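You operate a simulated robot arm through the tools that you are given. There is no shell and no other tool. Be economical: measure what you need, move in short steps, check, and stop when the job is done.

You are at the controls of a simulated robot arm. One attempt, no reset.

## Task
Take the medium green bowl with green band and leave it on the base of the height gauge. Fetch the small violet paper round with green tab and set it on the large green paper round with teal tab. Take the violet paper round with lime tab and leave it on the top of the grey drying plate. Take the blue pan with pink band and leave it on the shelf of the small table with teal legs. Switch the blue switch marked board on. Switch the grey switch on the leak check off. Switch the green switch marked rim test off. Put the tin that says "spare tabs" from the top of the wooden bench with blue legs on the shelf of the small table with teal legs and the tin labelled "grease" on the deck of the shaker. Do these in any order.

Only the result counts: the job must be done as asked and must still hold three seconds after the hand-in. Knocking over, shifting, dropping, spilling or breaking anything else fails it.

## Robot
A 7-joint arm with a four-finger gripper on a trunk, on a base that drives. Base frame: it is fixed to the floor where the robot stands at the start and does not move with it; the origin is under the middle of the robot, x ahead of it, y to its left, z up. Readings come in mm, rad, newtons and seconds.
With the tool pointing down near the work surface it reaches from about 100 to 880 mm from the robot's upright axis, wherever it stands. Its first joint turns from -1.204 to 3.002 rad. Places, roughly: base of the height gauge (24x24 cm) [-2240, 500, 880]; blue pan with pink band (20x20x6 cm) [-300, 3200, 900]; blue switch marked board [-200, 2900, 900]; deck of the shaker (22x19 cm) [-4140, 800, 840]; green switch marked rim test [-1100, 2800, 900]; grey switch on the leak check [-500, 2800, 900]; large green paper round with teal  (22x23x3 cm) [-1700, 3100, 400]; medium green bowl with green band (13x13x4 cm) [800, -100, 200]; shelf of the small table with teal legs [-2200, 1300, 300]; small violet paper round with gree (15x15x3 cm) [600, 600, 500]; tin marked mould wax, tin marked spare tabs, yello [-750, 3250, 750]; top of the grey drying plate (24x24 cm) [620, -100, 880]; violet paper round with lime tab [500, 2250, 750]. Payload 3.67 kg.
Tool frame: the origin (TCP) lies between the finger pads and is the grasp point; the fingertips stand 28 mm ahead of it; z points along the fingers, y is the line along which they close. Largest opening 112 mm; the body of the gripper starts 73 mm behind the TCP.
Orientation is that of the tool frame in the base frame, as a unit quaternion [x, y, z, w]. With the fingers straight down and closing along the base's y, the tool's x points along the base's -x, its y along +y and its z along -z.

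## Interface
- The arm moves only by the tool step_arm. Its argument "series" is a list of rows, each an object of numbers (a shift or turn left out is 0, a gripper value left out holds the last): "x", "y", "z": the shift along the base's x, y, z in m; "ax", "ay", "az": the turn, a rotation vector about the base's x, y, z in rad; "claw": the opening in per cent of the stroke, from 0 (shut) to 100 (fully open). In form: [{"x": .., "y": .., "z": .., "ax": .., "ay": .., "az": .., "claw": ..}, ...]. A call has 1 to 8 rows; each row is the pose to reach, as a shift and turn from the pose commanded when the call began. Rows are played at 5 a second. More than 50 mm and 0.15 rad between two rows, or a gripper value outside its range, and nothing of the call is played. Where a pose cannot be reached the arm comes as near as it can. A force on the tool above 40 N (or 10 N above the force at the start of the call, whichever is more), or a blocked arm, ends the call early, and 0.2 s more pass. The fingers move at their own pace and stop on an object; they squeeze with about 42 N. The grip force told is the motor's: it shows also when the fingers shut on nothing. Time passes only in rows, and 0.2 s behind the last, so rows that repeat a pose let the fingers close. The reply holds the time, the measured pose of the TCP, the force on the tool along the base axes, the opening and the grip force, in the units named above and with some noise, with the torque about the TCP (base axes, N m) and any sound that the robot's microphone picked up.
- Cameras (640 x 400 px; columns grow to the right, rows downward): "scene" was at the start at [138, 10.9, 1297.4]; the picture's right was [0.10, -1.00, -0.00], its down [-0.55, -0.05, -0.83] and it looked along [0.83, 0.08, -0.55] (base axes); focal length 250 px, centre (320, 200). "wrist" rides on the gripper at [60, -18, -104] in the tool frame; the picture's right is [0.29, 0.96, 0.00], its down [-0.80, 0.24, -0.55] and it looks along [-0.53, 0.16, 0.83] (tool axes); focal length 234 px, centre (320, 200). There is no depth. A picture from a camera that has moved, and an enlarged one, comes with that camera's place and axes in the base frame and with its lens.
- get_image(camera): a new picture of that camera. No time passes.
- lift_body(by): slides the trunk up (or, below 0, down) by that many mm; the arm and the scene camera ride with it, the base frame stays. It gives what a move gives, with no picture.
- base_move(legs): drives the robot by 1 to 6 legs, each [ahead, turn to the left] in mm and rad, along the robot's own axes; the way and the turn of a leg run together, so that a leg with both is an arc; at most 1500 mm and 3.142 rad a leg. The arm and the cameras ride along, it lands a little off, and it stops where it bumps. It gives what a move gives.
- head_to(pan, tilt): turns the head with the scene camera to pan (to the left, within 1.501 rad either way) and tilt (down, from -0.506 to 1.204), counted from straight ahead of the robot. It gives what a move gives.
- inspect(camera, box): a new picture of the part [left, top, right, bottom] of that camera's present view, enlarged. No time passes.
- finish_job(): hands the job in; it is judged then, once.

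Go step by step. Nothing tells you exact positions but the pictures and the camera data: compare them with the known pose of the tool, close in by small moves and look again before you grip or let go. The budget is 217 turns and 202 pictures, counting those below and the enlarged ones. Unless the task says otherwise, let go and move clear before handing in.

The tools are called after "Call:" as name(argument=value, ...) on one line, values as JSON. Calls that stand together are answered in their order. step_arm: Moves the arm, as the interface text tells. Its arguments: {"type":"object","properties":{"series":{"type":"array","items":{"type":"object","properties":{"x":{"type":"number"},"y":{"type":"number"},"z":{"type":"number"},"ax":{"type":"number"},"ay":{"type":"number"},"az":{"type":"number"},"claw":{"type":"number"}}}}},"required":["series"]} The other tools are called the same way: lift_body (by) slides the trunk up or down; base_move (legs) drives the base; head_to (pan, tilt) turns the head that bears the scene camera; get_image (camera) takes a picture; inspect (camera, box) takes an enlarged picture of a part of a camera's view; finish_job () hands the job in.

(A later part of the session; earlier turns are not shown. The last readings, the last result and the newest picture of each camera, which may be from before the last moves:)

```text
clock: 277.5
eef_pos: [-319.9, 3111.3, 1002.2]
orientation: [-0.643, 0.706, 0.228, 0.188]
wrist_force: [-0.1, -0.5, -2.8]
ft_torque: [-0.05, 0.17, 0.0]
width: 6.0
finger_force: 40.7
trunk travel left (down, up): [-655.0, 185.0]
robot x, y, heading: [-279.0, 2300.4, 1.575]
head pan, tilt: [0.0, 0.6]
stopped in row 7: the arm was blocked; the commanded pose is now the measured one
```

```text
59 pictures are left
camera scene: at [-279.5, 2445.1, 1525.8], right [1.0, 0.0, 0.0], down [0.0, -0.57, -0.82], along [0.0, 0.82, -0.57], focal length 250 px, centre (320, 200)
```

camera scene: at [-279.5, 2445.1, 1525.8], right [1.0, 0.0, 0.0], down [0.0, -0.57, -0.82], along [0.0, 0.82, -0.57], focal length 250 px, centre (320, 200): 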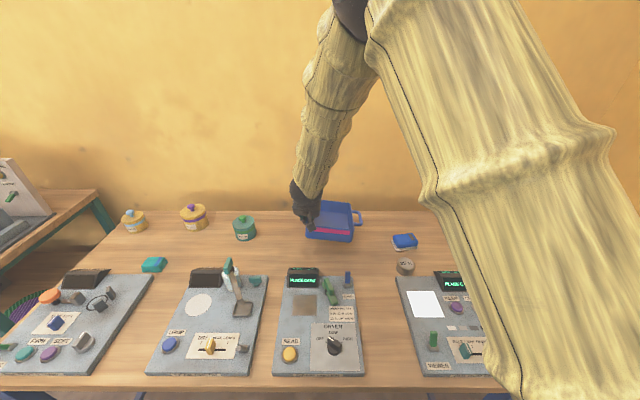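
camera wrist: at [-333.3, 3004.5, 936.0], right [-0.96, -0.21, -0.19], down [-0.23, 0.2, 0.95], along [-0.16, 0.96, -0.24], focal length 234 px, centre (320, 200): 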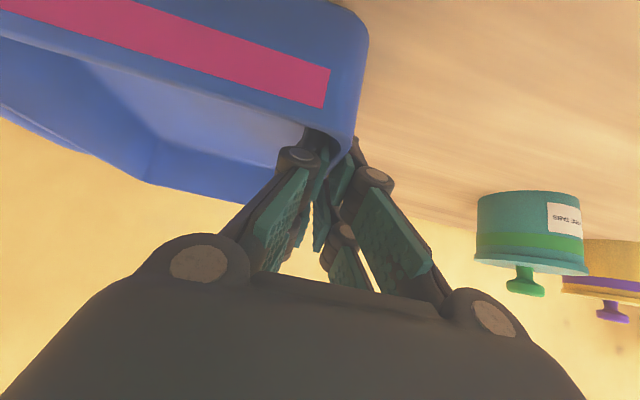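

The arm reconfigured and stopped, but the pan is still held. I'll lift with the trunk instead, then back the base out.

Call:
lift_body(by=150)

Call:
get_image(camera="scene")

Call:
get_image(camera="wrist")

```text
clock: 279.3
eef_pos: [-322.4, 3112.0, 1154.5]
orientation: [-0.644, 0.705, 0.23, 0.187]
wrist_force: [-0.4, 1.1, -2.0]
ft_torque: [-0.07, 0.11, 0.04]
width: 6.1
finger_force: 40.6
trunk travel left (down, up): [-805.0, 35.0]
robot x, y, heading: [-281.4, 2300.6, 1.57]
head pan, tilt: [0.0, 0.6]
```

```text
58 pictures are left
camera scene: at [-280.6, 2444.3, 1675.9], right [1.0, 0.0, 0.0], down [0.0, -0.57, -0.82], along [0.0, 0.82, -0.57], focal length 250 px, centre (320, 200)
```

scene: 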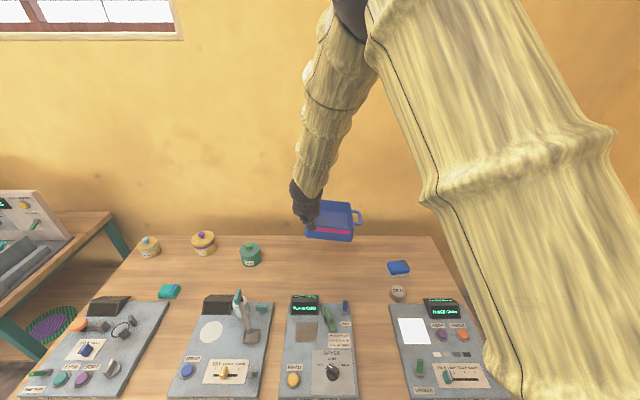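

```text
57 pictures are left
camera wrist: at [-307.3, 3002.4, 1205.2], right [-0.98, -0.17, -0.08], down [-0.14, 0.36, 0.92], along [-0.13, 0.92, -0.38], focal length 234 px, centre (320, 200)
```

wrist: 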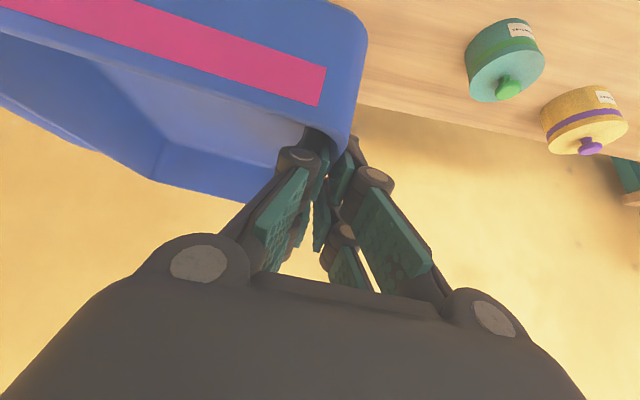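

Pan is securely held. Back out and drive toward the small teal-legged table, keeping the pan high.

Call:
base_move(legs=[[-200, 0], [0, 1.57], [860, 0], [860, 0]])

Call:
head_to(pan=0.9, tilt=0.6)

Call:
get_image(camera="scene")

```text
clock: 293.0
eef_pos: [-2816.3, 2112.7, 1154.7]
orientation: [0.953, -0.057, -0.295, 0.026]
wrist_force: [0.1, -0.7, -1.3]
ft_torque: [-0.11, -0.03, -0.02]
width: 5.8
finger_force: 40.6
trunk travel left (down, up): [-805.0, 35.0]
robot x, y, heading: [-2004.6, 2131.4, 3.11]
head pan, tilt: [0.0, 0.6]
```

```text
clock: 294.2
eef_pos: [-2815.0, 2113.6, 1154.9]
orientation: [0.953, -0.057, -0.295, 0.024]
wrist_force: [0.5, -0.6, -1.2]
ft_torque: [-0.15, -0.05, 0.03]
width: 6.2
finger_force: 40.1
trunk travel left (down, up): [-805.0, 35.0]
robot x, y, heading: [-2004.9, 2134.7, 3.116]
head pan, tilt: [0.901, 0.6]
```

```text
56 pictures are left
camera scene: at [-2113.3, 2068.1, 1676.0], right [-0.77, 0.64, 0.0], down [0.36, 0.43, -0.83], along [-0.53, -0.63, -0.56], focal length 250 px, centre (320, 200)
```

scene: 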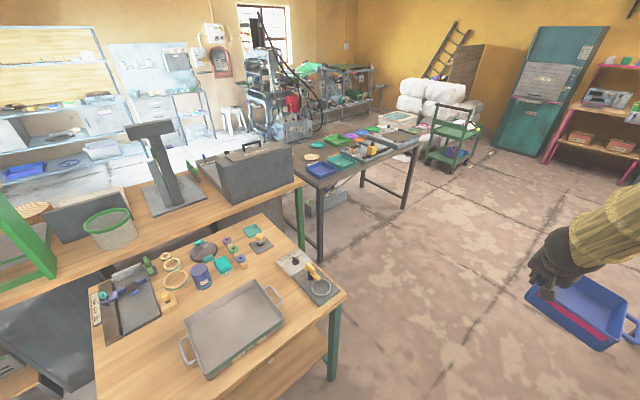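

The small table spans about x −2550…−1830, y 1000…1690, with free floor on my side. First, level the pan and retract a little here in open space.

Call:
step_arm(series=[{"ax": 0.02, "ay": 0.038, "az": 0.015, "x": 0.03}, {"ax": 0.04, "ay": 0.076, "az": 0.029, "x": 0.06}, {"ax": 0.06, "ay": 0.114, "az": 0.044, "x": 0.1}, {"ax": 0.079, "ay": 0.152, "az": 0.058, "x": 0.14}, {"ax": 0.079, "ay": 0.152, "az": 0.058, "x": 0.18}, {"ax": 0.079, "ay": 0.152, "az": 0.058, "x": 0.18}])

Call:
base_move(legs=[[0, 1.58], [-250, 0]])

Call:
head_to(pan=0.0, tilt=0.5)

Call:
get_image(camera="scene")

```text
clock: 295.6
eef_pos: [-2634.7, 2112.9, 1155.6]
orientation: [0.93, -0.015, -0.368, -0.001]
wrist_force: [-1.0, -0.1, -1.7]
ft_torque: [-0.12, -0.07, -0.04]
width: 6.1
finger_force: 40.3
trunk travel left (down, up): [-805.0, 35.0]
robot x, y, heading: [-2006.1, 2132.1, 3.106]
head pan, tilt: [0.901, 0.6]
```

```text
clock: 301.3
eef_pos: [-1971.1, 1755.8, 1156.1]
orientation: [0.661, 0.654, -0.258, 0.263]
wrist_force: [-0.5, 0.6, -0.8]
ft_torque: [0.09, -0.12, 0.03]
width: 6.0
finger_force: 40.6
trunk travel left (down, up): [-805.0, 35.0]
robot x, y, heading: [-2004.2, 2381.1, -1.57]
head pan, tilt: [0.901, 0.6]
```

```text
clock: 302.5
eef_pos: [-1969.6, 1754.5, 1155.8]
orientation: [0.661, 0.654, -0.258, 0.262]
wrist_force: [0.4, -0.5, -1.1]
ft_torque: [0.09, -0.12, 0.02]
width: 5.8
finger_force: 41.2
trunk travel left (down, up): [-805.0, 35.0]
robot x, y, heading: [-2004.2, 2382.7, -1.573]
head pan, tilt: [0.0, 0.499]
```

```text
55 pictures are left
camera scene: at [-2005.2, 2244.1, 1685.0], right [-1.0, 0.0, 0.0], down [0.0, 0.48, -0.88], along [0.0, -0.88, -0.48], focal length 250 px, centre (320, 200)
```

scene: 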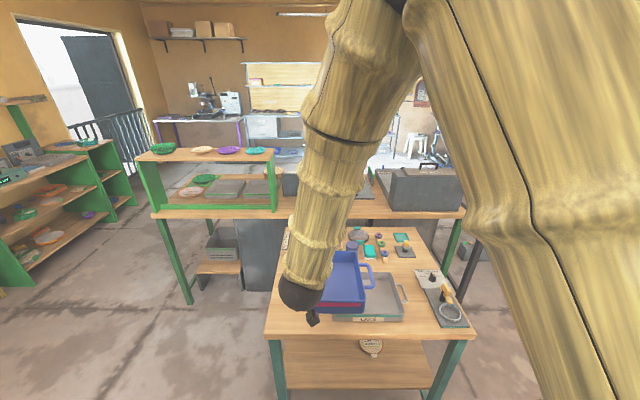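

Table front edge at y≈1691. Back up a bit more so the pan clears, then lower to look at the shelf.

Call:
base_move(legs=[[-90, 0]])

Call:
lift_body(by=-400)

Call:
lift_body(by=-250)

Call:
get_image(camera="scene")

Call:
get_image(camera="wrist")

```text
clock: 303.6
eef_pos: [-1970.2, 1847.6, 1157.0]
orientation: [0.659, 0.655, -0.258, 0.264]
wrist_force: [-0.5, 0.8, -1.3]
ft_torque: [0.03, -0.16, -0.04]
width: 6.2
finger_force: 40.8
trunk travel left (down, up): [-805.0, 35.0]
robot x, y, heading: [-2001.9, 2473.7, -1.572]
head pan, tilt: [0.0, 0.499]
```

```text
clock: 307.4
eef_pos: [-1969.3, 1844.9, 756.0]
orientation: [0.66, 0.654, -0.258, 0.263]
wrist_force: [-0.5, 0.1, -1.4]
ft_torque: [0.07, -0.14, 0.01]
width: 6.1
finger_force: 40.5
trunk travel left (down, up): [-405.0, 435.0]
robot x, y, heading: [-2004.5, 2474.3, -1.579]
head pan, tilt: [0.0, 0.499]
```

```text
clock: 310.0
eef_pos: [-1968.7, 1846.5, 505.3]
orientation: [0.66, 0.654, -0.258, 0.263]
wrist_force: [0.8, 0.1, -1.9]
ft_torque: [0.13, -0.11, 0.0]
width: 6.3
finger_force: 40.4
trunk travel left (down, up): [-155.0, 685.0]
robot x, y, heading: [-2004.7, 2470.7, -1.573]
head pan, tilt: [0.0, 0.499]
```

```text
54 pictures are left
camera scene: at [-2004.8, 2334.9, 1035.1], right [-1.0, 0.0, 0.0], down [0.0, 0.48, -0.88], along [0.0, -0.88, -0.48], focal length 250 px, centre (320, 200)
```

scene: 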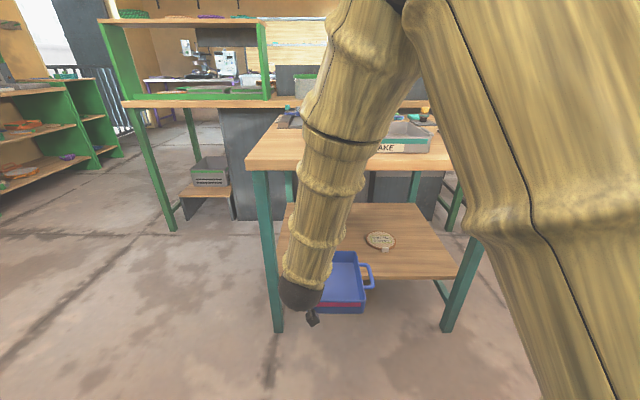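

```text
53 pictures are left
camera wrist: at [-1988.1, 1960.1, 540.3], right [0.96, 0.21, -0.19], down [0.23, -0.2, 0.95], along [0.16, -0.96, -0.24], focal length 234 px, centre (320, 200)
```

wrist: 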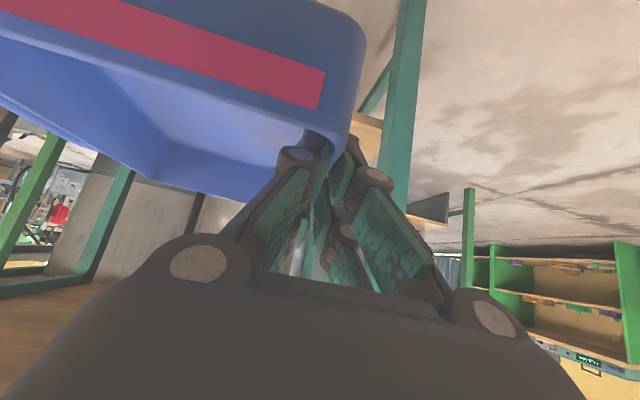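

Shelf visible: free area front-right (+x side), disc at (-2283,1404). The forearm is too upright to go under the top, so I'll drop the trunk further and extend the arm outward to flatten it.

Call:
lift_body(by=-130)

Call:
step_arm(series=[{"z": 0.03, "y": -0.01, "x": 0.01}, {"z": 0.06, "y": -0.02, "x": 0.02}, {"z": 0.09, "y": -0.03, "x": 0.03}, {"z": 0.1, "y": -0.04, "x": 0.044}, {"z": 0.1, "y": -0.04, "x": 0.044}])

Call:
get_image(camera="scene")

```text
clock: 311.6
eef_pos: [-1968.6, 1845.8, 376.4]
orientation: [0.66, 0.655, -0.257, 0.263]
wrist_force: [-0.8, -0.5, -1.5]
ft_torque: [0.06, -0.11, -0.01]
width: 6.0
finger_force: 41.1
trunk travel left (down, up): [-25.0, 815.0]
robot x, y, heading: [-2005.1, 2472.1, -1.57]
head pan, tilt: [0.0, 0.499]
```

```text
clock: 313.0
eef_pos: [-1938.8, 1795.2, 498.8]
orientation: [0.687, 0.628, -0.222, 0.289]
wrist_force: [-0.2, 0.0, -1.6]
ft_torque: [0.08, -0.1, 0.05]
width: 5.9
finger_force: 40.2
trunk travel left (down, up): [-25.0, 815.0]
robot x, y, heading: [-2001.9, 2474.6, -1.57]
head pan, tilt: [0.0, 0.499]
stopped in row 5: the arm was blocked; the commanded pose is now the measured one
```

```text
52 pictures are left
camera scene: at [-2008.9, 2334.4, 908.0], right [-1.0, 0.05, 0.0], down [0.02, 0.45, -0.89], along [-0.04, -0.89, -0.45], focal length 250 px, centre (320, 200)
```

scene: 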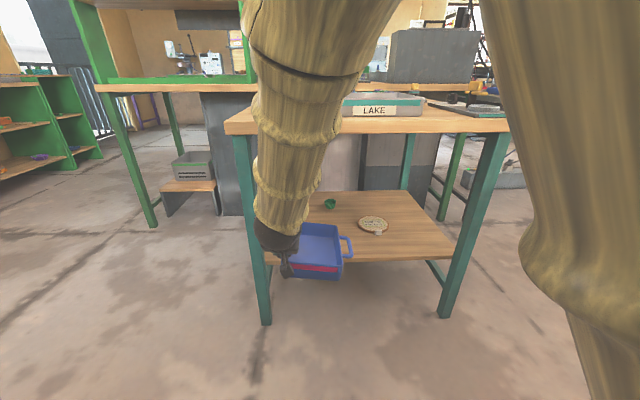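

Call:
base_move(legs=[[-70, 0]])

Call:
step_arm(series=[{"y": -0.03}, {"y": -0.06}, {"y": -0.09}, {"y": -0.12}, {"y": -0.15}, {"y": -0.15}])

Call:
get_image(camera="scene")

```text
clock: 314.0
eef_pos: [-1938.0, 1865.8, 499.3]
orientation: [0.686, 0.629, -0.223, 0.289]
wrist_force: [-0.8, -0.1, -1.2]
ft_torque: [0.1, -0.13, -0.03]
width: 6.0
finger_force: 40.4
trunk travel left (down, up): [-25.0, 815.0]
robot x, y, heading: [-2000.2, 2542.9, -1.573]
head pan, tilt: [0.0, 0.499]
```

```text
clock: 315.4
eef_pos: [-1939.9, 1716.7, 496.4]
orientation: [0.687, 0.629, -0.225, 0.287]
wrist_force: [-0.2, -0.5, -1.1]
ft_torque: [0.11, -0.16, -0.02]
width: 5.9
finger_force: 41.0
trunk travel left (down, up): [-25.0, 815.0]
robot x, y, heading: [-2005.7, 2544.3, -1.571]
head pan, tilt: [0.0, 0.499]
```

```text
51 pictures are left
camera scene: at [-2004.7, 2405.6, 905.0], right [-1.0, 0.0, 0.0], down [0.0, 0.48, -0.88], along [0.0, -0.88, -0.48], focal length 250 px, centre (320, 200)
```

scene: 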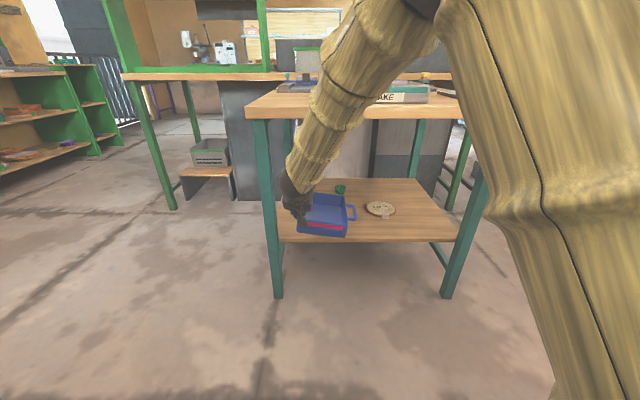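

Extension works now and the forearm slopes nicely. Continue extending, leveling the pan.

Call:
step_arm(series=[{"y": -0.03, "ax": -0.003, "ay": 0.025, "az": 0.01}, {"y": -0.06, "z": -0.01, "ax": -0.006, "ay": 0.05, "az": 0.02}, {"y": -0.09, "z": -0.02, "ax": -0.011, "ay": 0.101, "az": 0.041}, {"y": -0.12, "z": -0.03, "ax": -0.011, "ay": 0.101, "az": 0.041}, {"y": -0.12, "z": -0.03, "ax": -0.011, "ay": 0.101, "az": 0.041}])

Call:
get_image(camera="scene")

```text
clock: 316.6
eef_pos: [-1940.2, 1595.9, 469.5]
orientation: [0.66, 0.655, -0.255, 0.265]
wrist_force: [1.1, 0.1, -1.4]
ft_torque: [0.08, -0.15, 0.0]
width: 6.1
finger_force: 40.9
trunk travel left (down, up): [-25.0, 815.0]
robot x, y, heading: [-2002.0, 2546.1, -1.571]
head pan, tilt: [0.0, 0.499]
```

```text
50 pictures are left
camera scene: at [-2004.6, 2405.5, 905.0], right [-1.0, 0.0, 0.0], down [0.0, 0.48, -0.88], along [0.0, -0.88, -0.48], focal length 250 px, centre (320, 200)
```

scene: 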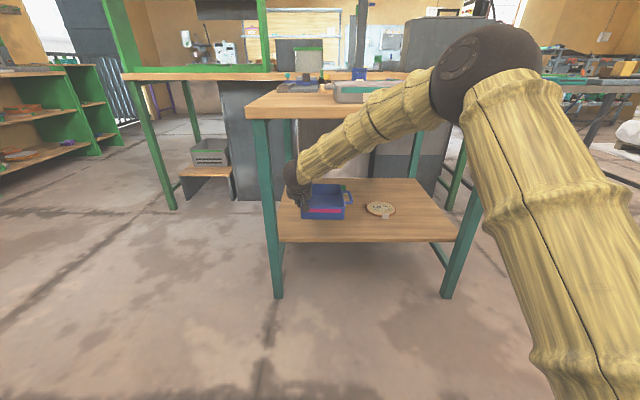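

Call:
base_move(legs=[[118, 0]])

Call:
step_arm(series=[{"z": -0.02}, {"z": -0.04}, {"z": -0.06}, {"z": -0.075}, {"z": -0.075}])

Call:
get_image(camera="scene")

```text
clock: 317.8
eef_pos: [-1939.6, 1477.9, 467.1]
orientation: [0.66, 0.656, -0.254, 0.265]
wrist_force: [1.3, -0.3, -1.3]
ft_torque: [0.09, -0.11, -0.05]
width: 5.9
finger_force: 41.0
trunk travel left (down, up): [-25.0, 815.0]
robot x, y, heading: [-2005.3, 2427.0, -1.574]
head pan, tilt: [0.0, 0.499]
```

```text
clock: 319.0
eef_pos: [-1940.6, 1478.4, 394.2]
orientation: [0.66, 0.655, -0.255, 0.265]
wrist_force: [-0.2, -0.2, -1.8]
ft_torque: [0.03, -0.1, 0.0]
width: 5.9
finger_force: 41.0
trunk travel left (down, up): [-25.0, 815.0]
robot x, y, heading: [-1999.8, 2429.8, -1.575]
head pan, tilt: [0.0, 0.499]
```

```text
49 pictures are left
camera scene: at [-2004.9, 2287.6, 905.0], right [-1.0, 0.0, 0.0], down [0.0, 0.48, -0.88], along [0.0, -0.88, -0.48], focal length 250 px, centre (320, 200)
```

scene: 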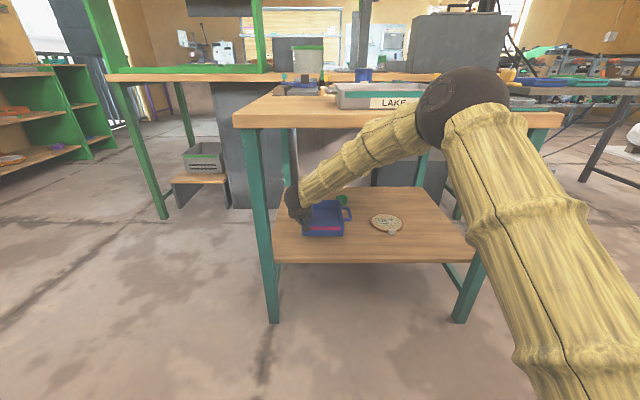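

Good position. Descend slowly until the pan touches the shelf.

Call:
step_arm(series=[{"z": -0.007}, {"z": -0.014}, {"z": -0.021}, {"z": -0.028}, {"z": -0.028}])

Call:
inspect(camera="scene", box=[260, 170, 440, 280])

```text
clock: 320.2
eef_pos: [-1939.7, 1478.1, 365.2]
orientation: [0.66, 0.655, -0.255, 0.265]
wrist_force: [0.7, -1.8, 0.7]
ft_torque: [-0.27, 0.16, 0.18]
width: 5.9
finger_force: 41.0
trunk travel left (down, up): [-25.0, 815.0]
robot x, y, heading: [-2005.6, 2425.0, -1.574]
head pan, tilt: [0.0, 0.499]
```

```text
3.56 times, centred on (350, 225) of scene
camera zoom: at [-2004.9, 2287.8, 905.1], right [-1.0, 0.0, 0.0], down [0.0, 0.48, -0.88], along [0.0, -0.88, -0.48], focal length 890 px, centre (213, 111)
```

zoom: 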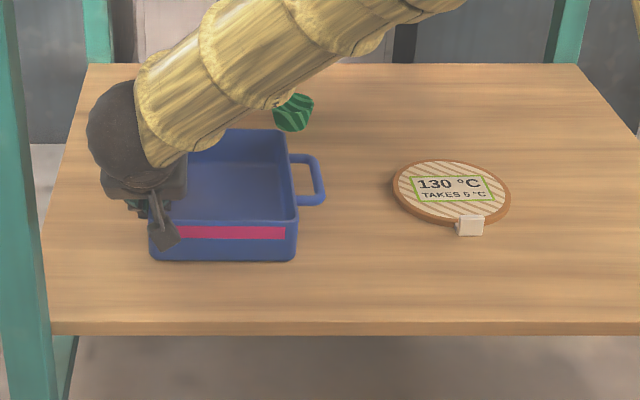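

Call:
step_arm(series=[{"z": -0.003}, {"z": -0.005}, {"z": -0.005}])

Call:
step_arm(series=[{"claw": 12}, {"claw": 20}, {"claw": 22}, {"claw": 22, "y": 0.012, "z": 0.013}, {"claw": 22, "y": 0.035, "z": 0.037}, {"claw": 22, "y": 0.065, "z": 0.07}])

Call:
inspect(camera="scene", box=[260, 170, 440, 280])

```text
clock: 321.0
eef_pos: [-1939.7, 1478.9, 362.7]
orientation: [0.66, 0.655, -0.255, 0.265]
wrist_force: [2.0, -1.0, 7.2]
ft_torque: [-1.21, 0.35, 0.35]
width: 6.0
finger_force: 40.6
trunk travel left (down, up): [-25.0, 815.0]
robot x, y, heading: [-2006.1, 2426.6, -1.574]
head pan, tilt: [0.0, 0.499]
```

```text
clock: 322.4
eef_pos: [-1938.2, 1543.4, 430.2]
orientation: [0.66, 0.656, -0.254, 0.265]
wrist_force: [-0.2, 0.2, -0.7]
ft_torque: [-0.06, -0.02, 0.03]
width: 24.9
finger_force: 0.1
trunk travel left (down, up): [-25.0, 815.0]
robot x, y, heading: [-2004.5, 2427.3, -1.571]
head pan, tilt: [0.0, 0.499]
```

```text
3.56 times, centred on (350, 225) of scene
camera zoom: at [-2004.9, 2287.2, 904.9], right [-1.0, 0.0, 0.0], down [0.0, 0.48, -0.88], along [0.0, -0.88, -0.48], focal length 890 px, centre (213, 111)
```

zoom: 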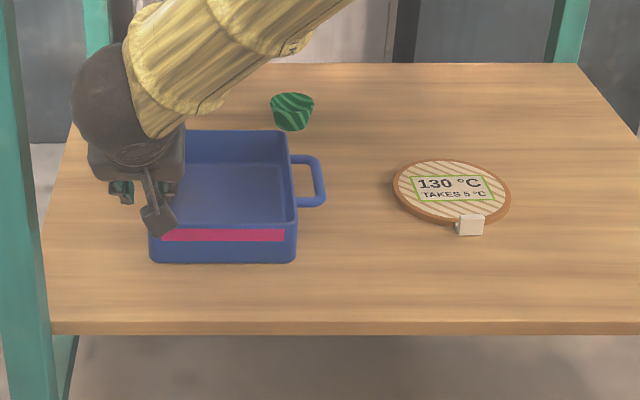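

The pan sits well on the shelf. Now back out carefully.

Call:
base_move(legs=[[-110, 0]])

Call:
step_arm(series=[{"y": 0.04, "z": 0.01}, {"y": 0.08, "z": 0.02}, {"y": 0.12, "z": 0.03}, {"y": 0.16, "z": 0.04}, {"y": 0.2, "z": 0.05}, {"y": 0.2, "z": 0.05}])

Call:
get_image(camera="scene")

```text
clock: 323.6
eef_pos: [-1940.5, 1653.2, 430.5]
orientation: [0.66, 0.655, -0.255, 0.264]
wrist_force: [-0.3, -0.4, -0.1]
ft_torque: [-0.03, 0.02, 0.04]
width: 24.9
finger_force: 0.1
trunk travel left (down, up): [-25.0, 815.0]
robot x, y, heading: [-2004.4, 2537.7, -1.576]
head pan, tilt: [0.0, 0.499]
```

```text
clock: 325.0
eef_pos: [-1938.7, 1853.0, 479.6]
orientation: [0.66, 0.655, -0.255, 0.265]
wrist_force: [0.4, -0.6, -0.2]
ft_torque: [-0.02, -0.04, -0.01]
width: 24.5
finger_force: 0.1
trunk travel left (down, up): [-25.0, 815.0]
robot x, y, heading: [-2002.3, 2538.5, -1.569]
head pan, tilt: [0.0, 0.499]
```

```text
46 pictures are left
camera scene: at [-2004.5, 2398.7, 905.1], right [-1.0, 0.0, 0.0], down [0.0, 0.48, -0.88], along [0.0, -0.88, -0.48], focal length 250 px, centre (320, 200)
```

scene: 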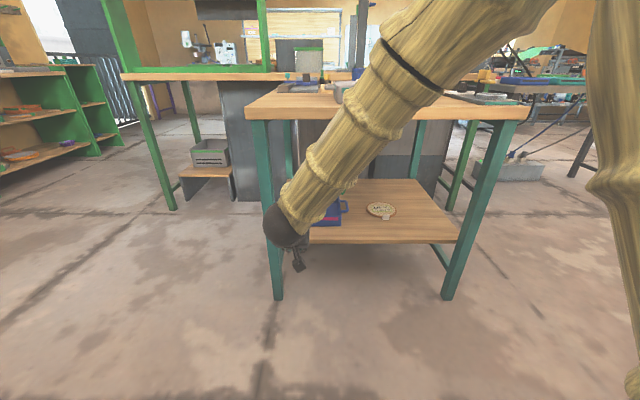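

Call:
lift_body(by=400)

Call:
lift_body(by=230)

Call:
base_move(legs=[[0, 1.396], [1485, 0], [0, 1.744]])

Call:
head_to(pan=0.1, tilt=0.6)

Call:
get_image(camera="scene")

Call:
get_image(camera="wrist")

```text
clock: 328.9
eef_pos: [-1938.8, 1853.4, 879.7]
orientation: [0.66, 0.655, -0.254, 0.265]
wrist_force: [-0.5, -0.2, 0.0]
ft_torque: [-0.01, -0.02, -0.03]
width: 24.7
finger_force: 0.0
trunk travel left (down, up): [-425.0, 415.0]
robot x, y, heading: [-2004.3, 2537.6, -1.569]
head pan, tilt: [0.0, 0.499]
```

```text
clock: 331.3
eef_pos: [-1938.6, 1853.0, 1109.6]
orientation: [0.66, 0.656, -0.254, 0.264]
wrist_force: [0.3, 0.3, -0.5]
ft_torque: [-0.01, -0.02, -0.01]
width: 24.6
finger_force: 0.2
trunk travel left (down, up): [-655.0, 185.0]
robot x, y, heading: [-2002.7, 2539.4, -1.576]
head pan, tilt: [0.0, 0.499]
```

```text
clock: 346.3
eef_pos: [-595.7, 2956.7, 1110.9]
orientation: [-0.655, 0.661, 0.265, 0.255]
wrist_force: [0.8, 0.3, -1.0]
ft_torque: [0.01, 0.02, -0.01]
width: 24.4
finger_force: 0.0
trunk travel left (down, up): [-655.0, 185.0]
robot x, y, heading: [-534.1, 2274.8, 1.565]
head pan, tilt: [0.0, 0.499]
```

```text
clock: 347.0
eef_pos: [-594.9, 2957.8, 1110.7]
orientation: [-0.654, 0.661, 0.265, 0.255]
wrist_force: [-1.1, 0.3, 0.0]
ft_torque: [0.01, 0.0, -0.01]
width: 24.5
finger_force: 0.0
trunk travel left (down, up): [-655.0, 185.0]
robot x, y, heading: [-532.9, 2277.4, 1.566]
head pan, tilt: [0.099, 0.6]
```

```text
45 pictures are left
camera scene: at [-540.5, 2413.7, 1526.0], right [1.0, 0.09, 0.0], down [0.05, -0.56, -0.83], along [-0.08, 0.82, -0.56], focal length 250 px, centre (320, 200)
```

scene: 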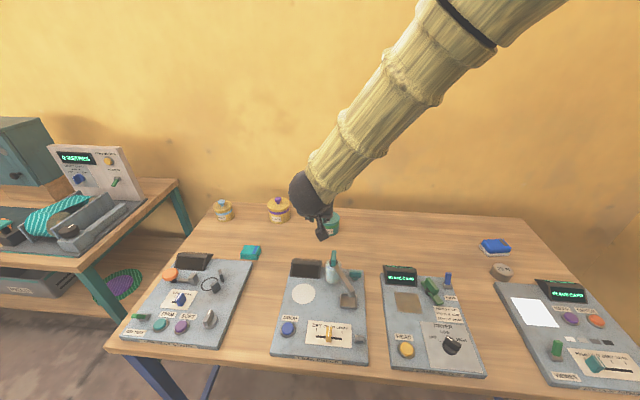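

```text
44 pictures are left
camera wrist: at [-577.7, 2842.5, 1144.7], right [-0.96, -0.21, -0.18], down [-0.22, 0.2, 0.95], along [-0.16, 0.96, -0.24], focal length 234 px, centre (320, 200)
```

wrist: 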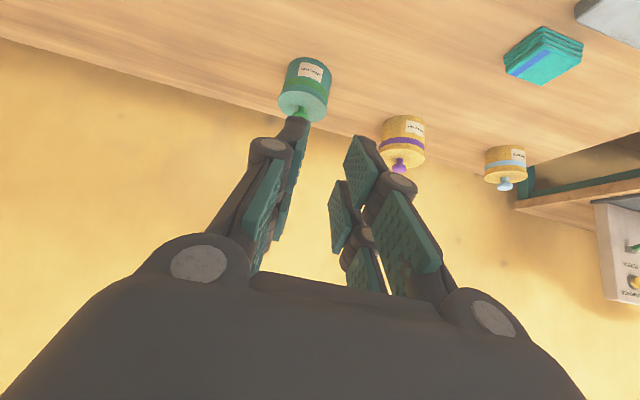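

Spare-tabs tin at (-574,3180), height ≈855–928, Ø≈86. I'll open fully, drive 100 mm closer, and get on the approach line.

Call:
base_move(legs=[[100, 0]])

Call:
step_arm(series=[{"x": 0.01, "claw": 100}, {"x": 0.021, "z": -0.03, "y": 0.01}, {"x": 0.021, "z": -0.07, "y": 0.02}, {"x": 0.021, "z": -0.11, "y": 0.03}, {"x": 0.021, "z": -0.12, "y": 0.03}, {"x": 0.021, "z": -0.12, "y": 0.03}])

Call:
get_image(camera="wrist")

```text
clock: 348.1
eef_pos: [-594.6, 3058.5, 1108.3]
orientation: [-0.655, 0.66, 0.264, 0.255]
wrist_force: [-1.4, 0.1, 0.0]
ft_torque: [-0.03, 0.03, 0.01]
width: 24.6
finger_force: 0.0
trunk travel left (down, up): [-655.0, 185.0]
robot x, y, heading: [-531.8, 2374.0, 1.566]
head pan, tilt: [0.099, 0.6]
```

```text
clock: 349.5
eef_pos: [-574.1, 3089.0, 989.3]
orientation: [-0.654, 0.661, 0.265, 0.255]
wrist_force: [-0.8, -0.5, -0.2]
ft_torque: [0.0, -0.01, 0.01]
width: 112.1
finger_force: 0.2
trunk travel left (down, up): [-655.0, 185.0]
robot x, y, heading: [-530.8, 2373.2, 1.565]
head pan, tilt: [0.099, 0.6]
```

```text
43 pictures are left
camera wrist: at [-556.5, 2973.1, 1024.2], right [-0.96, -0.21, -0.18], down [-0.22, 0.2, 0.95], along [-0.16, 0.96, -0.24], focal length 234 px, centre (320, 200)
```

wrist: 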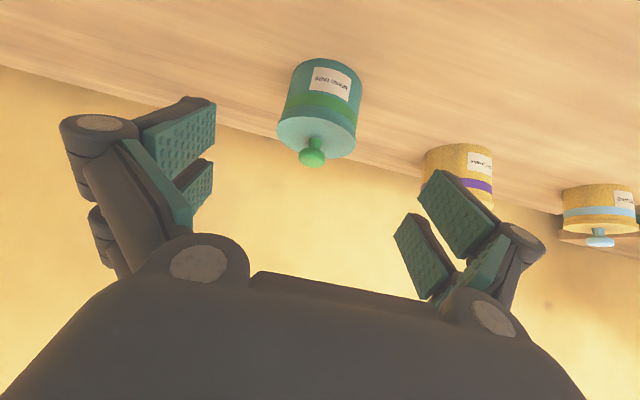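

Aligned between the fingers. Advance along the tool axis.

Call:
step_arm(series=[{"y": 0.02, "z": -0.021}, {"y": 0.04, "z": -0.042}, {"y": 0.06, "z": -0.062}, {"y": 0.075, "z": -0.08}, {"y": 0.087, "z": -0.092}, {"y": 0.087, "z": -0.092}])

Call:
get_image(camera="wrist")

```text
clock: 350.9
eef_pos: [-574.4, 3174.9, 898.2]
orientation: [-0.655, 0.66, 0.265, 0.255]
wrist_force: [-0.3, 0.2, -0.7]
ft_torque: [-0.02, -0.02, -0.01]
width: 112.0
finger_force: 0.2
trunk travel left (down, up): [-655.0, 185.0]
robot x, y, heading: [-530.6, 2373.8, 1.565]
head pan, tilt: [0.099, 0.6]
```

```text
42 pictures are left
camera wrist: at [-556.2, 3059.4, 932.6], right [-0.96, -0.21, -0.18], down [-0.22, 0.2, 0.95], along [-0.16, 0.96, -0.24], focal length 234 px, centre (320, 200)
```

wrist: 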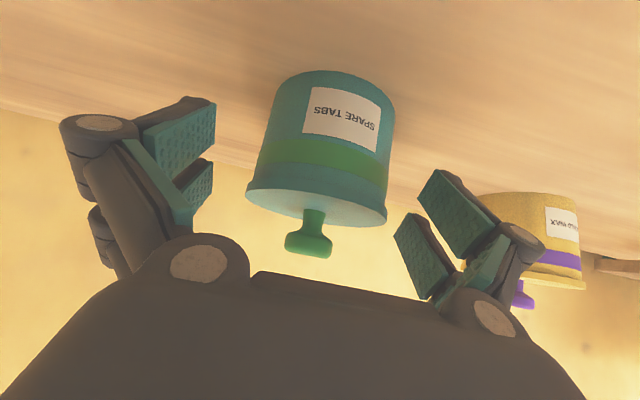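

Label confirmed "SPARE TABS". The lid top is at ≈903, so I go 12 mm lower, then close.

Call:
step_arm(series=[{"y": 0.003, "z": -0.006}, {"y": 0.005, "z": -0.012}, {"y": 0.005, "z": -0.012, "claw": 70}, {"y": 0.005, "z": -0.012, "claw": 40}, {"y": 0.005, "z": -0.012, "claw": 0}, {"y": 0.005, "z": -0.012}])

Call:
lift_body(by=60)

Call:
get_image(camera="wrist")

```text
clock: 352.3
eef_pos: [-574.0, 3178.7, 886.6]
orientation: [-0.655, 0.661, 0.265, 0.255]
wrist_force: [-2.2, -1.2, 2.8]
ft_torque: [0.07, 0.01, 0.03]
width: 81.4
finger_force: 42.6
trunk travel left (down, up): [-655.0, 185.0]
robot x, y, heading: [-529.5, 2377.7, 1.569]
head pan, tilt: [0.099, 0.6]
```

```text
clock: 353.3
eef_pos: [-573.5, 3179.3, 945.6]
orientation: [-0.655, 0.66, 0.265, 0.255]
wrist_force: [0.0, 0.6, -1.2]
ft_torque: [-0.04, 0.0, -0.01]
width: 81.3
finger_force: 42.0
trunk travel left (down, up): [-715.0, 125.0]
robot x, y, heading: [-529.7, 2371.6, 1.564]
head pan, tilt: [0.099, 0.6]
```

```text
41 pictures are left
camera wrist: at [-556.1, 3065.0, 980.3], right [-0.96, -0.21, -0.18], down [-0.22, 0.2, 0.95], along [-0.16, 0.96, -0.24], focal length 234 px, centre (320, 200)
```

wrist: 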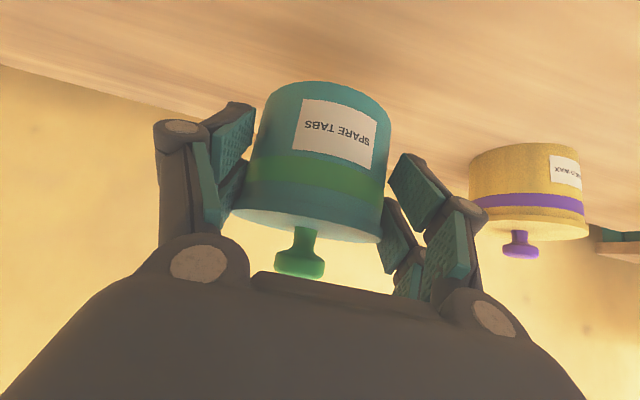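

Tin held (81 mm). Raise and drive to the small table, as with the pan.

Call:
lift_body(by=120)

Call:
base_move(legs=[[-150, 0], [0, 1.575], [840, 0], [844, 0], [0, 1.57], [-310, 0]])

Call:
head_to(pan=0.0, tilt=0.5)

Call:
get_image(camera="scene")

```text
clock: 354.8
eef_pos: [-574.7, 3179.9, 1065.6]
orientation: [-0.655, 0.66, 0.264, 0.254]
wrist_force: [0.3, -0.3, -1.1]
ft_torque: [-0.02, 0.01, 0.01]
width: 81.7
finger_force: 42.1
trunk travel left (down, up): [-835.0, 5.0]
robot x, y, heading: [-534.2, 2372.0, 1.563]
head pan, tilt: [0.099, 0.6]
```

```text
clock: 373.6
eef_pos: [-2169.7, 1738.9, 1065.5]
orientation: [0.665, 0.65, -0.257, 0.263]
wrist_force: [0.4, 0.0, -0.9]
ft_torque: [-0.04, 0.01, 0.0]
width: 80.9
finger_force: 41.8
trunk travel left (down, up): [-835.0, 5.0]
robot x, y, heading: [-2197.8, 2546.7, -1.59]
head pan, tilt: [0.099, 0.6]
```

```text
clock: 374.3
eef_pos: [-2168.5, 1739.0, 1066.4]
orientation: [0.665, 0.65, -0.257, 0.263]
wrist_force: [-0.3, 0.2, -1.4]
ft_torque: [0.04, -0.01, -0.01]
width: 80.3
finger_force: 41.6
trunk travel left (down, up): [-835.0, 5.0]
robot x, y, heading: [-2201.9, 2546.5, -1.589]
head pan, tilt: [0.0, 0.499]
```

```text
40 pictures are left
camera scene: at [-2203.6, 2406.1, 1715.0], right [-1.0, 0.02, 0.0], down [0.01, 0.48, -0.88], along [-0.02, -0.88, -0.48], focal length 250 px, centre (320, 200)
```

scene: 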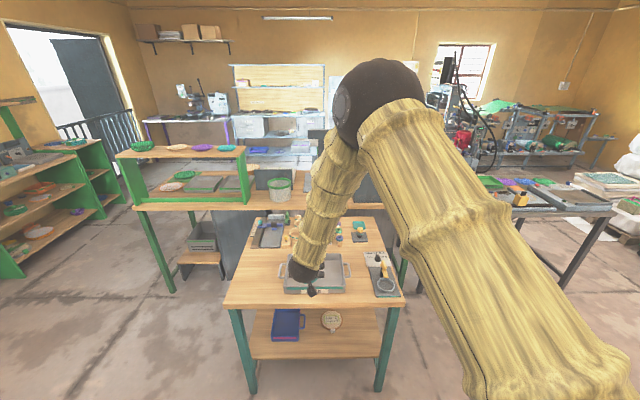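

Clearance while lowering would be tight, so I retract the arm 60 mm first.

Call:
step_arm(series=[{"y": 0.02}, {"y": 0.04}, {"y": 0.06}, {"y": 0.06}])

Call:
lift_body(by=-400)

Call:
lift_body(by=-270)

Call:
get_image(camera="scene")

```text
clock: 375.3
eef_pos: [-2170.1, 1797.7, 1065.1]
orientation: [0.666, 0.649, -0.257, 0.262]
wrist_force: [-0.3, -1.2, -1.2]
ft_torque: [0.04, 0.03, -0.02]
width: 80.5
finger_force: 41.9
trunk travel left (down, up): [-835.0, 5.0]
robot x, y, heading: [-2198.3, 2551.6, -1.586]
head pan, tilt: [0.0, 0.499]
```

```text
clock: 379.1
eef_pos: [-2169.7, 1798.5, 665.6]
orientation: [0.665, 0.65, -0.257, 0.262]
wrist_force: [-0.5, 0.2, -0.9]
ft_torque: [0.03, -0.02, 0.04]
width: 80.3
finger_force: 41.8
trunk travel left (down, up): [-435.0, 405.0]
robot x, y, heading: [-2199.3, 2547.1, -1.587]
head pan, tilt: [0.0, 0.499]
```

```text
clock: 381.9
eef_pos: [-2168.4, 1798.2, 396.6]
orientation: [0.665, 0.651, -0.257, 0.263]
wrist_force: [-0.2, 0.7, -1.1]
ft_torque: [0.07, -0.02, 0.03]
width: 80.8
finger_force: 42.0
trunk travel left (down, up): [-165.0, 675.0]
robot x, y, heading: [-2200.4, 2546.2, -1.59]
head pan, tilt: [0.0, 0.499]
```

```text
39 pictures are left
camera scene: at [-2203.7, 2406.1, 1045.1], right [-1.0, 0.02, 0.0], down [0.01, 0.48, -0.88], along [-0.02, -0.88, -0.48], focal length 250 px, centre (320, 200)
```

scene: 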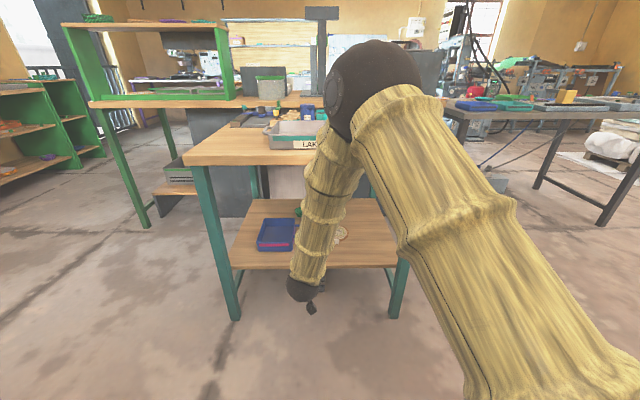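

Height is right (tin bottom ≈363, shelf ≈315). Drive forward 220 to put it over the shelf.

Call:
base_move(legs=[[215, 0]])

Call:
get_image(camera="scene")

Call:
get_image(camera="wrist")

```text
clock: 383.6
eef_pos: [-2175.5, 1581.5, 395.9]
orientation: [0.665, 0.65, -0.257, 0.263]
wrist_force: [-0.5, 0.0, -1.9]
ft_torque: [0.02, 0.0, -0.01]
width: 80.5
finger_force: 42.5
trunk travel left (down, up): [-165.0, 675.0]
robot x, y, heading: [-2203.8, 2329.6, -1.591]
head pan, tilt: [0.0, 0.499]
```

```text
38 pictures are left
camera scene: at [-2208.1, 2190.2, 1045.1], right [-1.0, 0.02, 0.0], down [0.01, 0.48, -0.88], along [-0.02, -0.88, -0.48], focal length 250 px, centre (320, 200)
```

scene: 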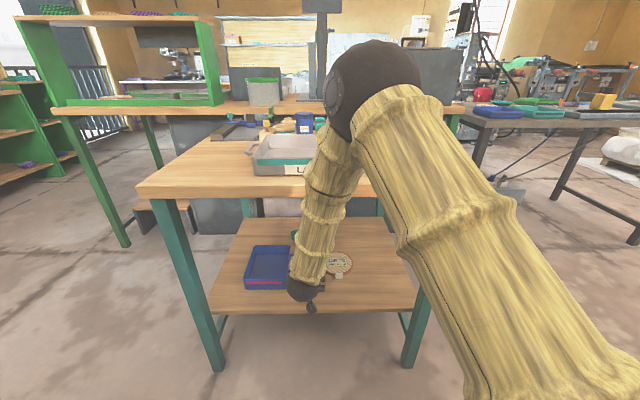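

```text
37 pictures are left
camera wrist: at [-2191.9, 1697.2, 430.6], right [0.96, 0.19, -0.18], down [0.22, -0.21, 0.95], along [0.15, -0.96, -0.24], focal length 234 px, centre (320, 200)
```

wrist: 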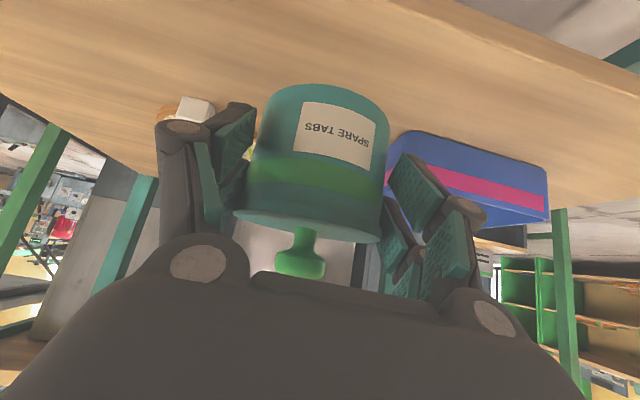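

Clear of the pan and the disc. Lower onto the shelf.

Call:
lift_body(by=-42)

Call:
step_arm(series=[{"z": -0.003}, {"z": -0.006}, {"z": -0.008}, {"z": -0.008}])

```text
clock: 384.4
eef_pos: [-2175.3, 1582.3, 354.6]
orientation: [0.666, 0.65, -0.257, 0.262]
wrist_force: [-0.2, 0.8, -1.1]
ft_torque: [0.03, 0.0, 0.0]
width: 80.6
finger_force: 41.9
trunk travel left (down, up): [-123.0, 717.0]
robot x, y, heading: [-2201.3, 2330.1, -1.595]
head pan, tilt: [0.0, 0.499]
```

```text
clock: 385.4
eef_pos: [-2175.1, 1581.6, 346.7]
orientation: [0.665, 0.65, -0.257, 0.263]
wrist_force: [-0.6, 2.2, 5.9]
ft_torque: [-0.07, -0.31, 0.04]
width: 80.6
finger_force: 42.0
trunk travel left (down, up): [-123.0, 717.0]
robot x, y, heading: [-2206.2, 2332.5, -1.591]
head pan, tilt: [0.0, 0.499]
```

Touching at z≈347. Release and retract along the tool axis.

Call:
step_arm(series=[{"claw": 85}, {"claw": 95}, {"claw": 95}, {"y": 0.02, "z": 0.021}, {"y": 0.045, "z": 0.048}, {"y": 0.075, "z": 0.08}, {"y": 0.09, "z": 0.096}, {"y": 0.09, "z": 0.096}])

Call:
get_image(camera="wrist")

```text
clock: 387.4
eef_pos: [-2186.2, 1695.9, 381.9]
orientation: [0.694, 0.649, -0.211, 0.228]
wrist_force: [0.0, -0.3, -0.2]
ft_torque: [0.01, -0.01, -0.02]
width: 106.4
finger_force: 0.0
trunk travel left (down, up): [-123.0, 717.0]
robot x, y, heading: [-2199.5, 2330.4, -1.592]
head pan, tilt: [0.0, 0.499]
stopped in row 8: the arm was blocked; the commanded pose is now the measured one
```

```text
36 pictures are left
camera wrist: at [-2200.5, 1805.8, 429.2], right [0.98, 0.18, -0.13], down [0.18, -0.33, 0.93], along [0.13, -0.93, -0.35], focal length 234 px, centre (320, 200)
```

wrist: 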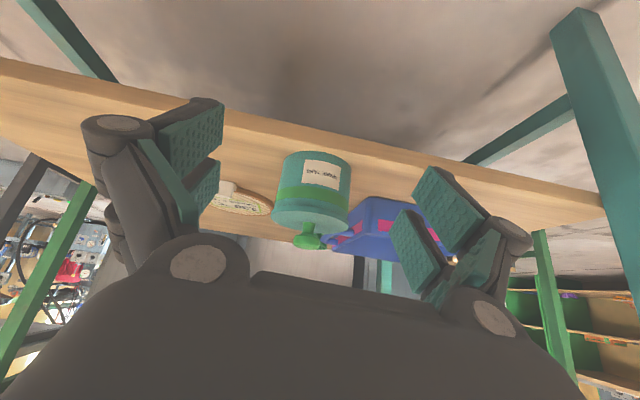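

The spare-tabs tin stands on the shelf. Back out, raise fully, and drive to the grease tin (≈(-1028,3229)).

Call:
base_move(legs=[[-150, 0]])

Call:
lift_body(by=400)

Call:
lift_body(by=310)

Call:
get_image(camera="scene")

```text
clock: 388.8
eef_pos: [-2182.3, 1845.1, 381.1]
orientation: [0.694, 0.649, -0.212, 0.229]
wrist_force: [-0.1, -0.3, 0.6]
ft_torque: [0.02, -0.05, -0.01]
width: 106.4
finger_force: 0.1
trunk travel left (down, up): [-123.0, 717.0]
robot x, y, heading: [-2203.3, 2477.5, -1.59]
head pan, tilt: [0.0, 0.499]
```

```text
clock: 392.6
eef_pos: [-2182.5, 1845.3, 781.8]
orientation: [0.693, 0.65, -0.211, 0.229]
wrist_force: [0.0, -1.3, -0.8]
ft_torque: [0.01, -0.01, 0.0]
width: 106.2
finger_force: 0.2
trunk travel left (down, up): [-523.0, 317.0]
robot x, y, heading: [-2201.6, 2478.5, -1.591]
head pan, tilt: [0.0, 0.499]
```

```text
clock: 395.7
eef_pos: [-2181.7, 1845.1, 1091.5]
orientation: [0.694, 0.649, -0.211, 0.229]
wrist_force: [0.1, -0.1, 0.1]
ft_torque: [0.02, 0.01, 0.01]
width: 106.3
finger_force: 0.0
trunk travel left (down, up): [-833.0, 7.0]
robot x, y, heading: [-2203.6, 2478.6, -1.59]
head pan, tilt: [0.0, 0.499]
```

```text
35 pictures are left
camera scene: at [-2205.1, 2339.9, 1713.0], right [-1.0, 0.02, 0.0], down [0.01, 0.48, -0.88], along [-0.02, -0.88, -0.48], focal length 250 px, centre (320, 200)
```

scene: 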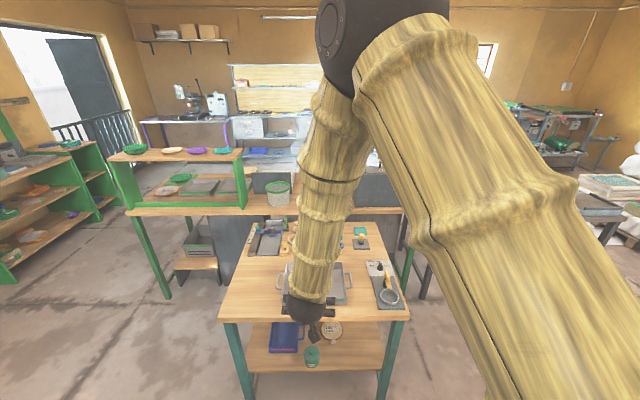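

Pan and tin are both on the shelf. Now to the grease tin.

Call:
base_move(legs=[[0, 1.46], [1235, 0], [0, 1.7]])

Call:
get_image(camera="wrist")

```text
clock: 409.7
eef_pos: [-1027.3, 2973.3, 1091.5]
orientation: [-0.669, 0.675, 0.235, 0.204]
wrist_force: [-0.4, 0.2, 0.4]
ft_torque: [-0.02, -0.01, 0.0]
width: 106.4
finger_force: 0.1
trunk travel left (down, up): [-833.0, 7.0]
robot x, y, heading: [-973.2, 2337.1, 1.616]
head pan, tilt: [0.0, 0.499]
```

```text
34 pictures are left
camera wrist: at [-1007.5, 2862.6, 1139.5], right [-0.96, -0.24, -0.13], down [-0.2, 0.31, 0.93], along [-0.18, 0.92, -0.35], focal length 234 px, centre (320, 200)
```

wrist: 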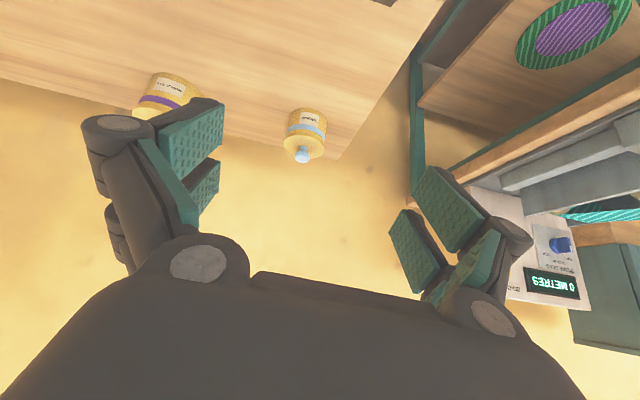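

Grease tin at ≈(-1031,3218). Fix the orientation, lower the trunk, and get on the approach line.

Call:
step_arm(series=[{"ax": 0.04, "ay": -0.01, "az": -0.004, "y": 0.03, "x": -0.002}, {"ax": 0.08, "ay": -0.02, "az": -0.008, "y": 0.06, "x": -0.004}, {"ax": 0.12, "ay": -0.03, "az": -0.011, "y": 0.1, "x": -0.004}, {"ax": 0.12, "ay": -0.03, "az": -0.011, "y": 0.13, "x": -0.004, "claw": 100}, {"ax": 0.12, "ay": -0.03, "az": -0.011, "y": 0.152, "x": -0.004}, {"ax": 0.12, "ay": -0.03, "az": -0.011, "y": 0.152, "x": -0.004}])

Call:
lift_body(by=-110)

Call:
get_image(camera="wrist")

```text
clock: 411.1
eef_pos: [-1016.3, 3133.3, 1101.4]
orientation: [-0.636, 0.679, 0.272, 0.244]
wrist_force: [0.9, -0.7, 0.2]
ft_torque: [-0.04, 0.02, -0.01]
width: 112.0
finger_force: 0.0
trunk travel left (down, up): [-833.0, 7.0]
robot x, y, heading: [-969.4, 2340.4, 1.608]
head pan, tilt: [0.0, 0.499]
```

```text
clock: 412.5
eef_pos: [-1014.7, 3134.0, 988.2]
orientation: [-0.636, 0.68, 0.268, 0.247]
wrist_force: [0.3, -0.2, -0.3]
ft_torque: [-0.05, 0.01, 0.01]
width: 111.9
finger_force: 0.0
trunk travel left (down, up): [-723.0, 117.0]
robot x, y, heading: [-971.2, 2339.7, 1.615]
head pan, tilt: [0.0, 0.499]
```

```text
33 pictures are left
camera wrist: at [-999.3, 3018.2, 1023.1], right [-0.98, -0.17, -0.14], down [-0.18, 0.22, 0.96], along [-0.13, 0.96, -0.24], focal length 234 px, centre (320, 200)
```

wrist: 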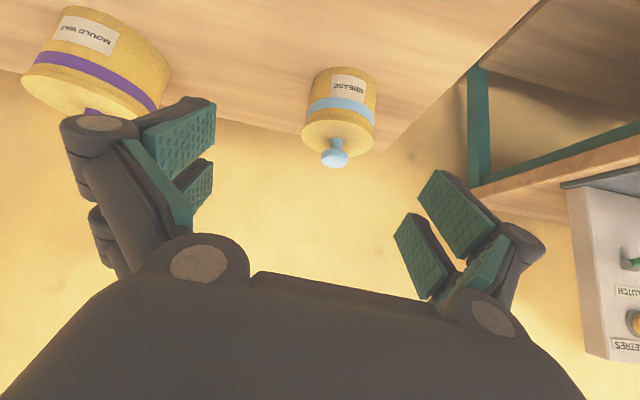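

"GREASE" confirmed. Align x and advance in along the axis.

Call:
step_arm(series=[{"x": -0.019}, {"x": -0.019, "y": 0.02, "z": -0.025}, {"x": -0.019, "y": 0.04, "z": -0.05}, {"x": -0.019, "y": 0.06, "z": -0.075}, {"x": -0.019, "y": 0.075, "z": -0.09}, {"x": -0.019, "y": 0.084, "z": -0.1}, {"x": -0.019, "y": 0.084, "z": -0.1}])

Call:
get_image(camera="wrist")

```text
clock: 414.1
eef_pos: [-1051.4, 3207.8, 882.3]
orientation: [-0.656, 0.659, 0.264, 0.256]
wrist_force: [0.8, 0.4, 0.0]
ft_torque: [-0.03, 0.01, 0.01]
width: 112.2
finger_force: 0.1
trunk travel left (down, up): [-723.0, 117.0]
robot x, y, heading: [-969.2, 2339.6, 1.611]
head pan, tilt: [0.0, 0.499]
```

```text
32 pictures are left
camera wrist: at [-1033.8, 3093.1, 916.9], right [-0.96, -0.21, -0.19], down [-0.23, 0.2, 0.95], along [-0.16, 0.96, -0.24], focal length 234 px, centre (320, 200)
```

wrist: 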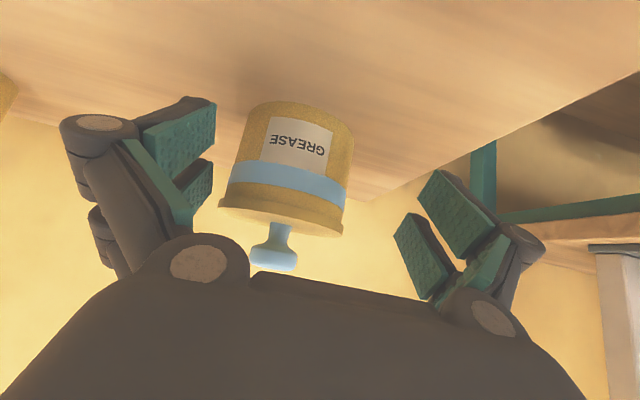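

Shift 16 mm in +x to center, then close.

Call:
step_arm(series=[{"x": 0.008, "y": 0.003}, {"x": 0.016, "y": 0.008}, {"x": 0.016, "y": 0.008}])

Call:
get_image(camera="wrist")

```text
clock: 414.9
eef_pos: [-1035.7, 3215.1, 882.1]
orientation: [-0.655, 0.66, 0.264, 0.256]
wrist_force: [-0.3, 0.4, -0.6]
ft_torque: [0.04, 0.0, 0.01]
width: 112.2
finger_force: 0.0
trunk travel left (down, up): [-723.0, 117.0]
robot x, y, heading: [-971.0, 2341.6, 1.611]
head pan, tilt: [0.0, 0.499]
```

```text
31 pictures are left
camera wrist: at [-1017.9, 3101.1, 916.8], right [-0.96, -0.21, -0.18], down [-0.23, 0.2, 0.95], along [-0.16, 0.96, -0.24], focal length 234 px, centre (320, 200)
```

wrist: 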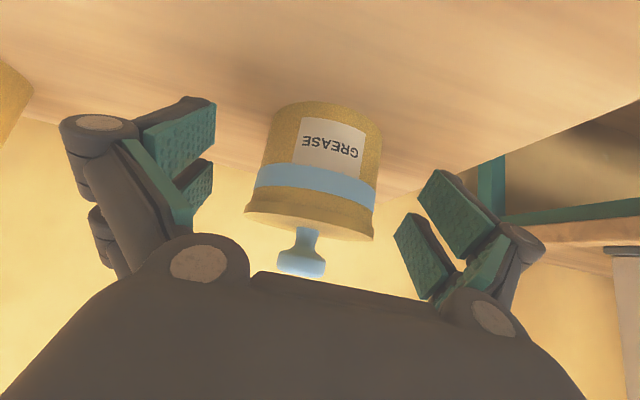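

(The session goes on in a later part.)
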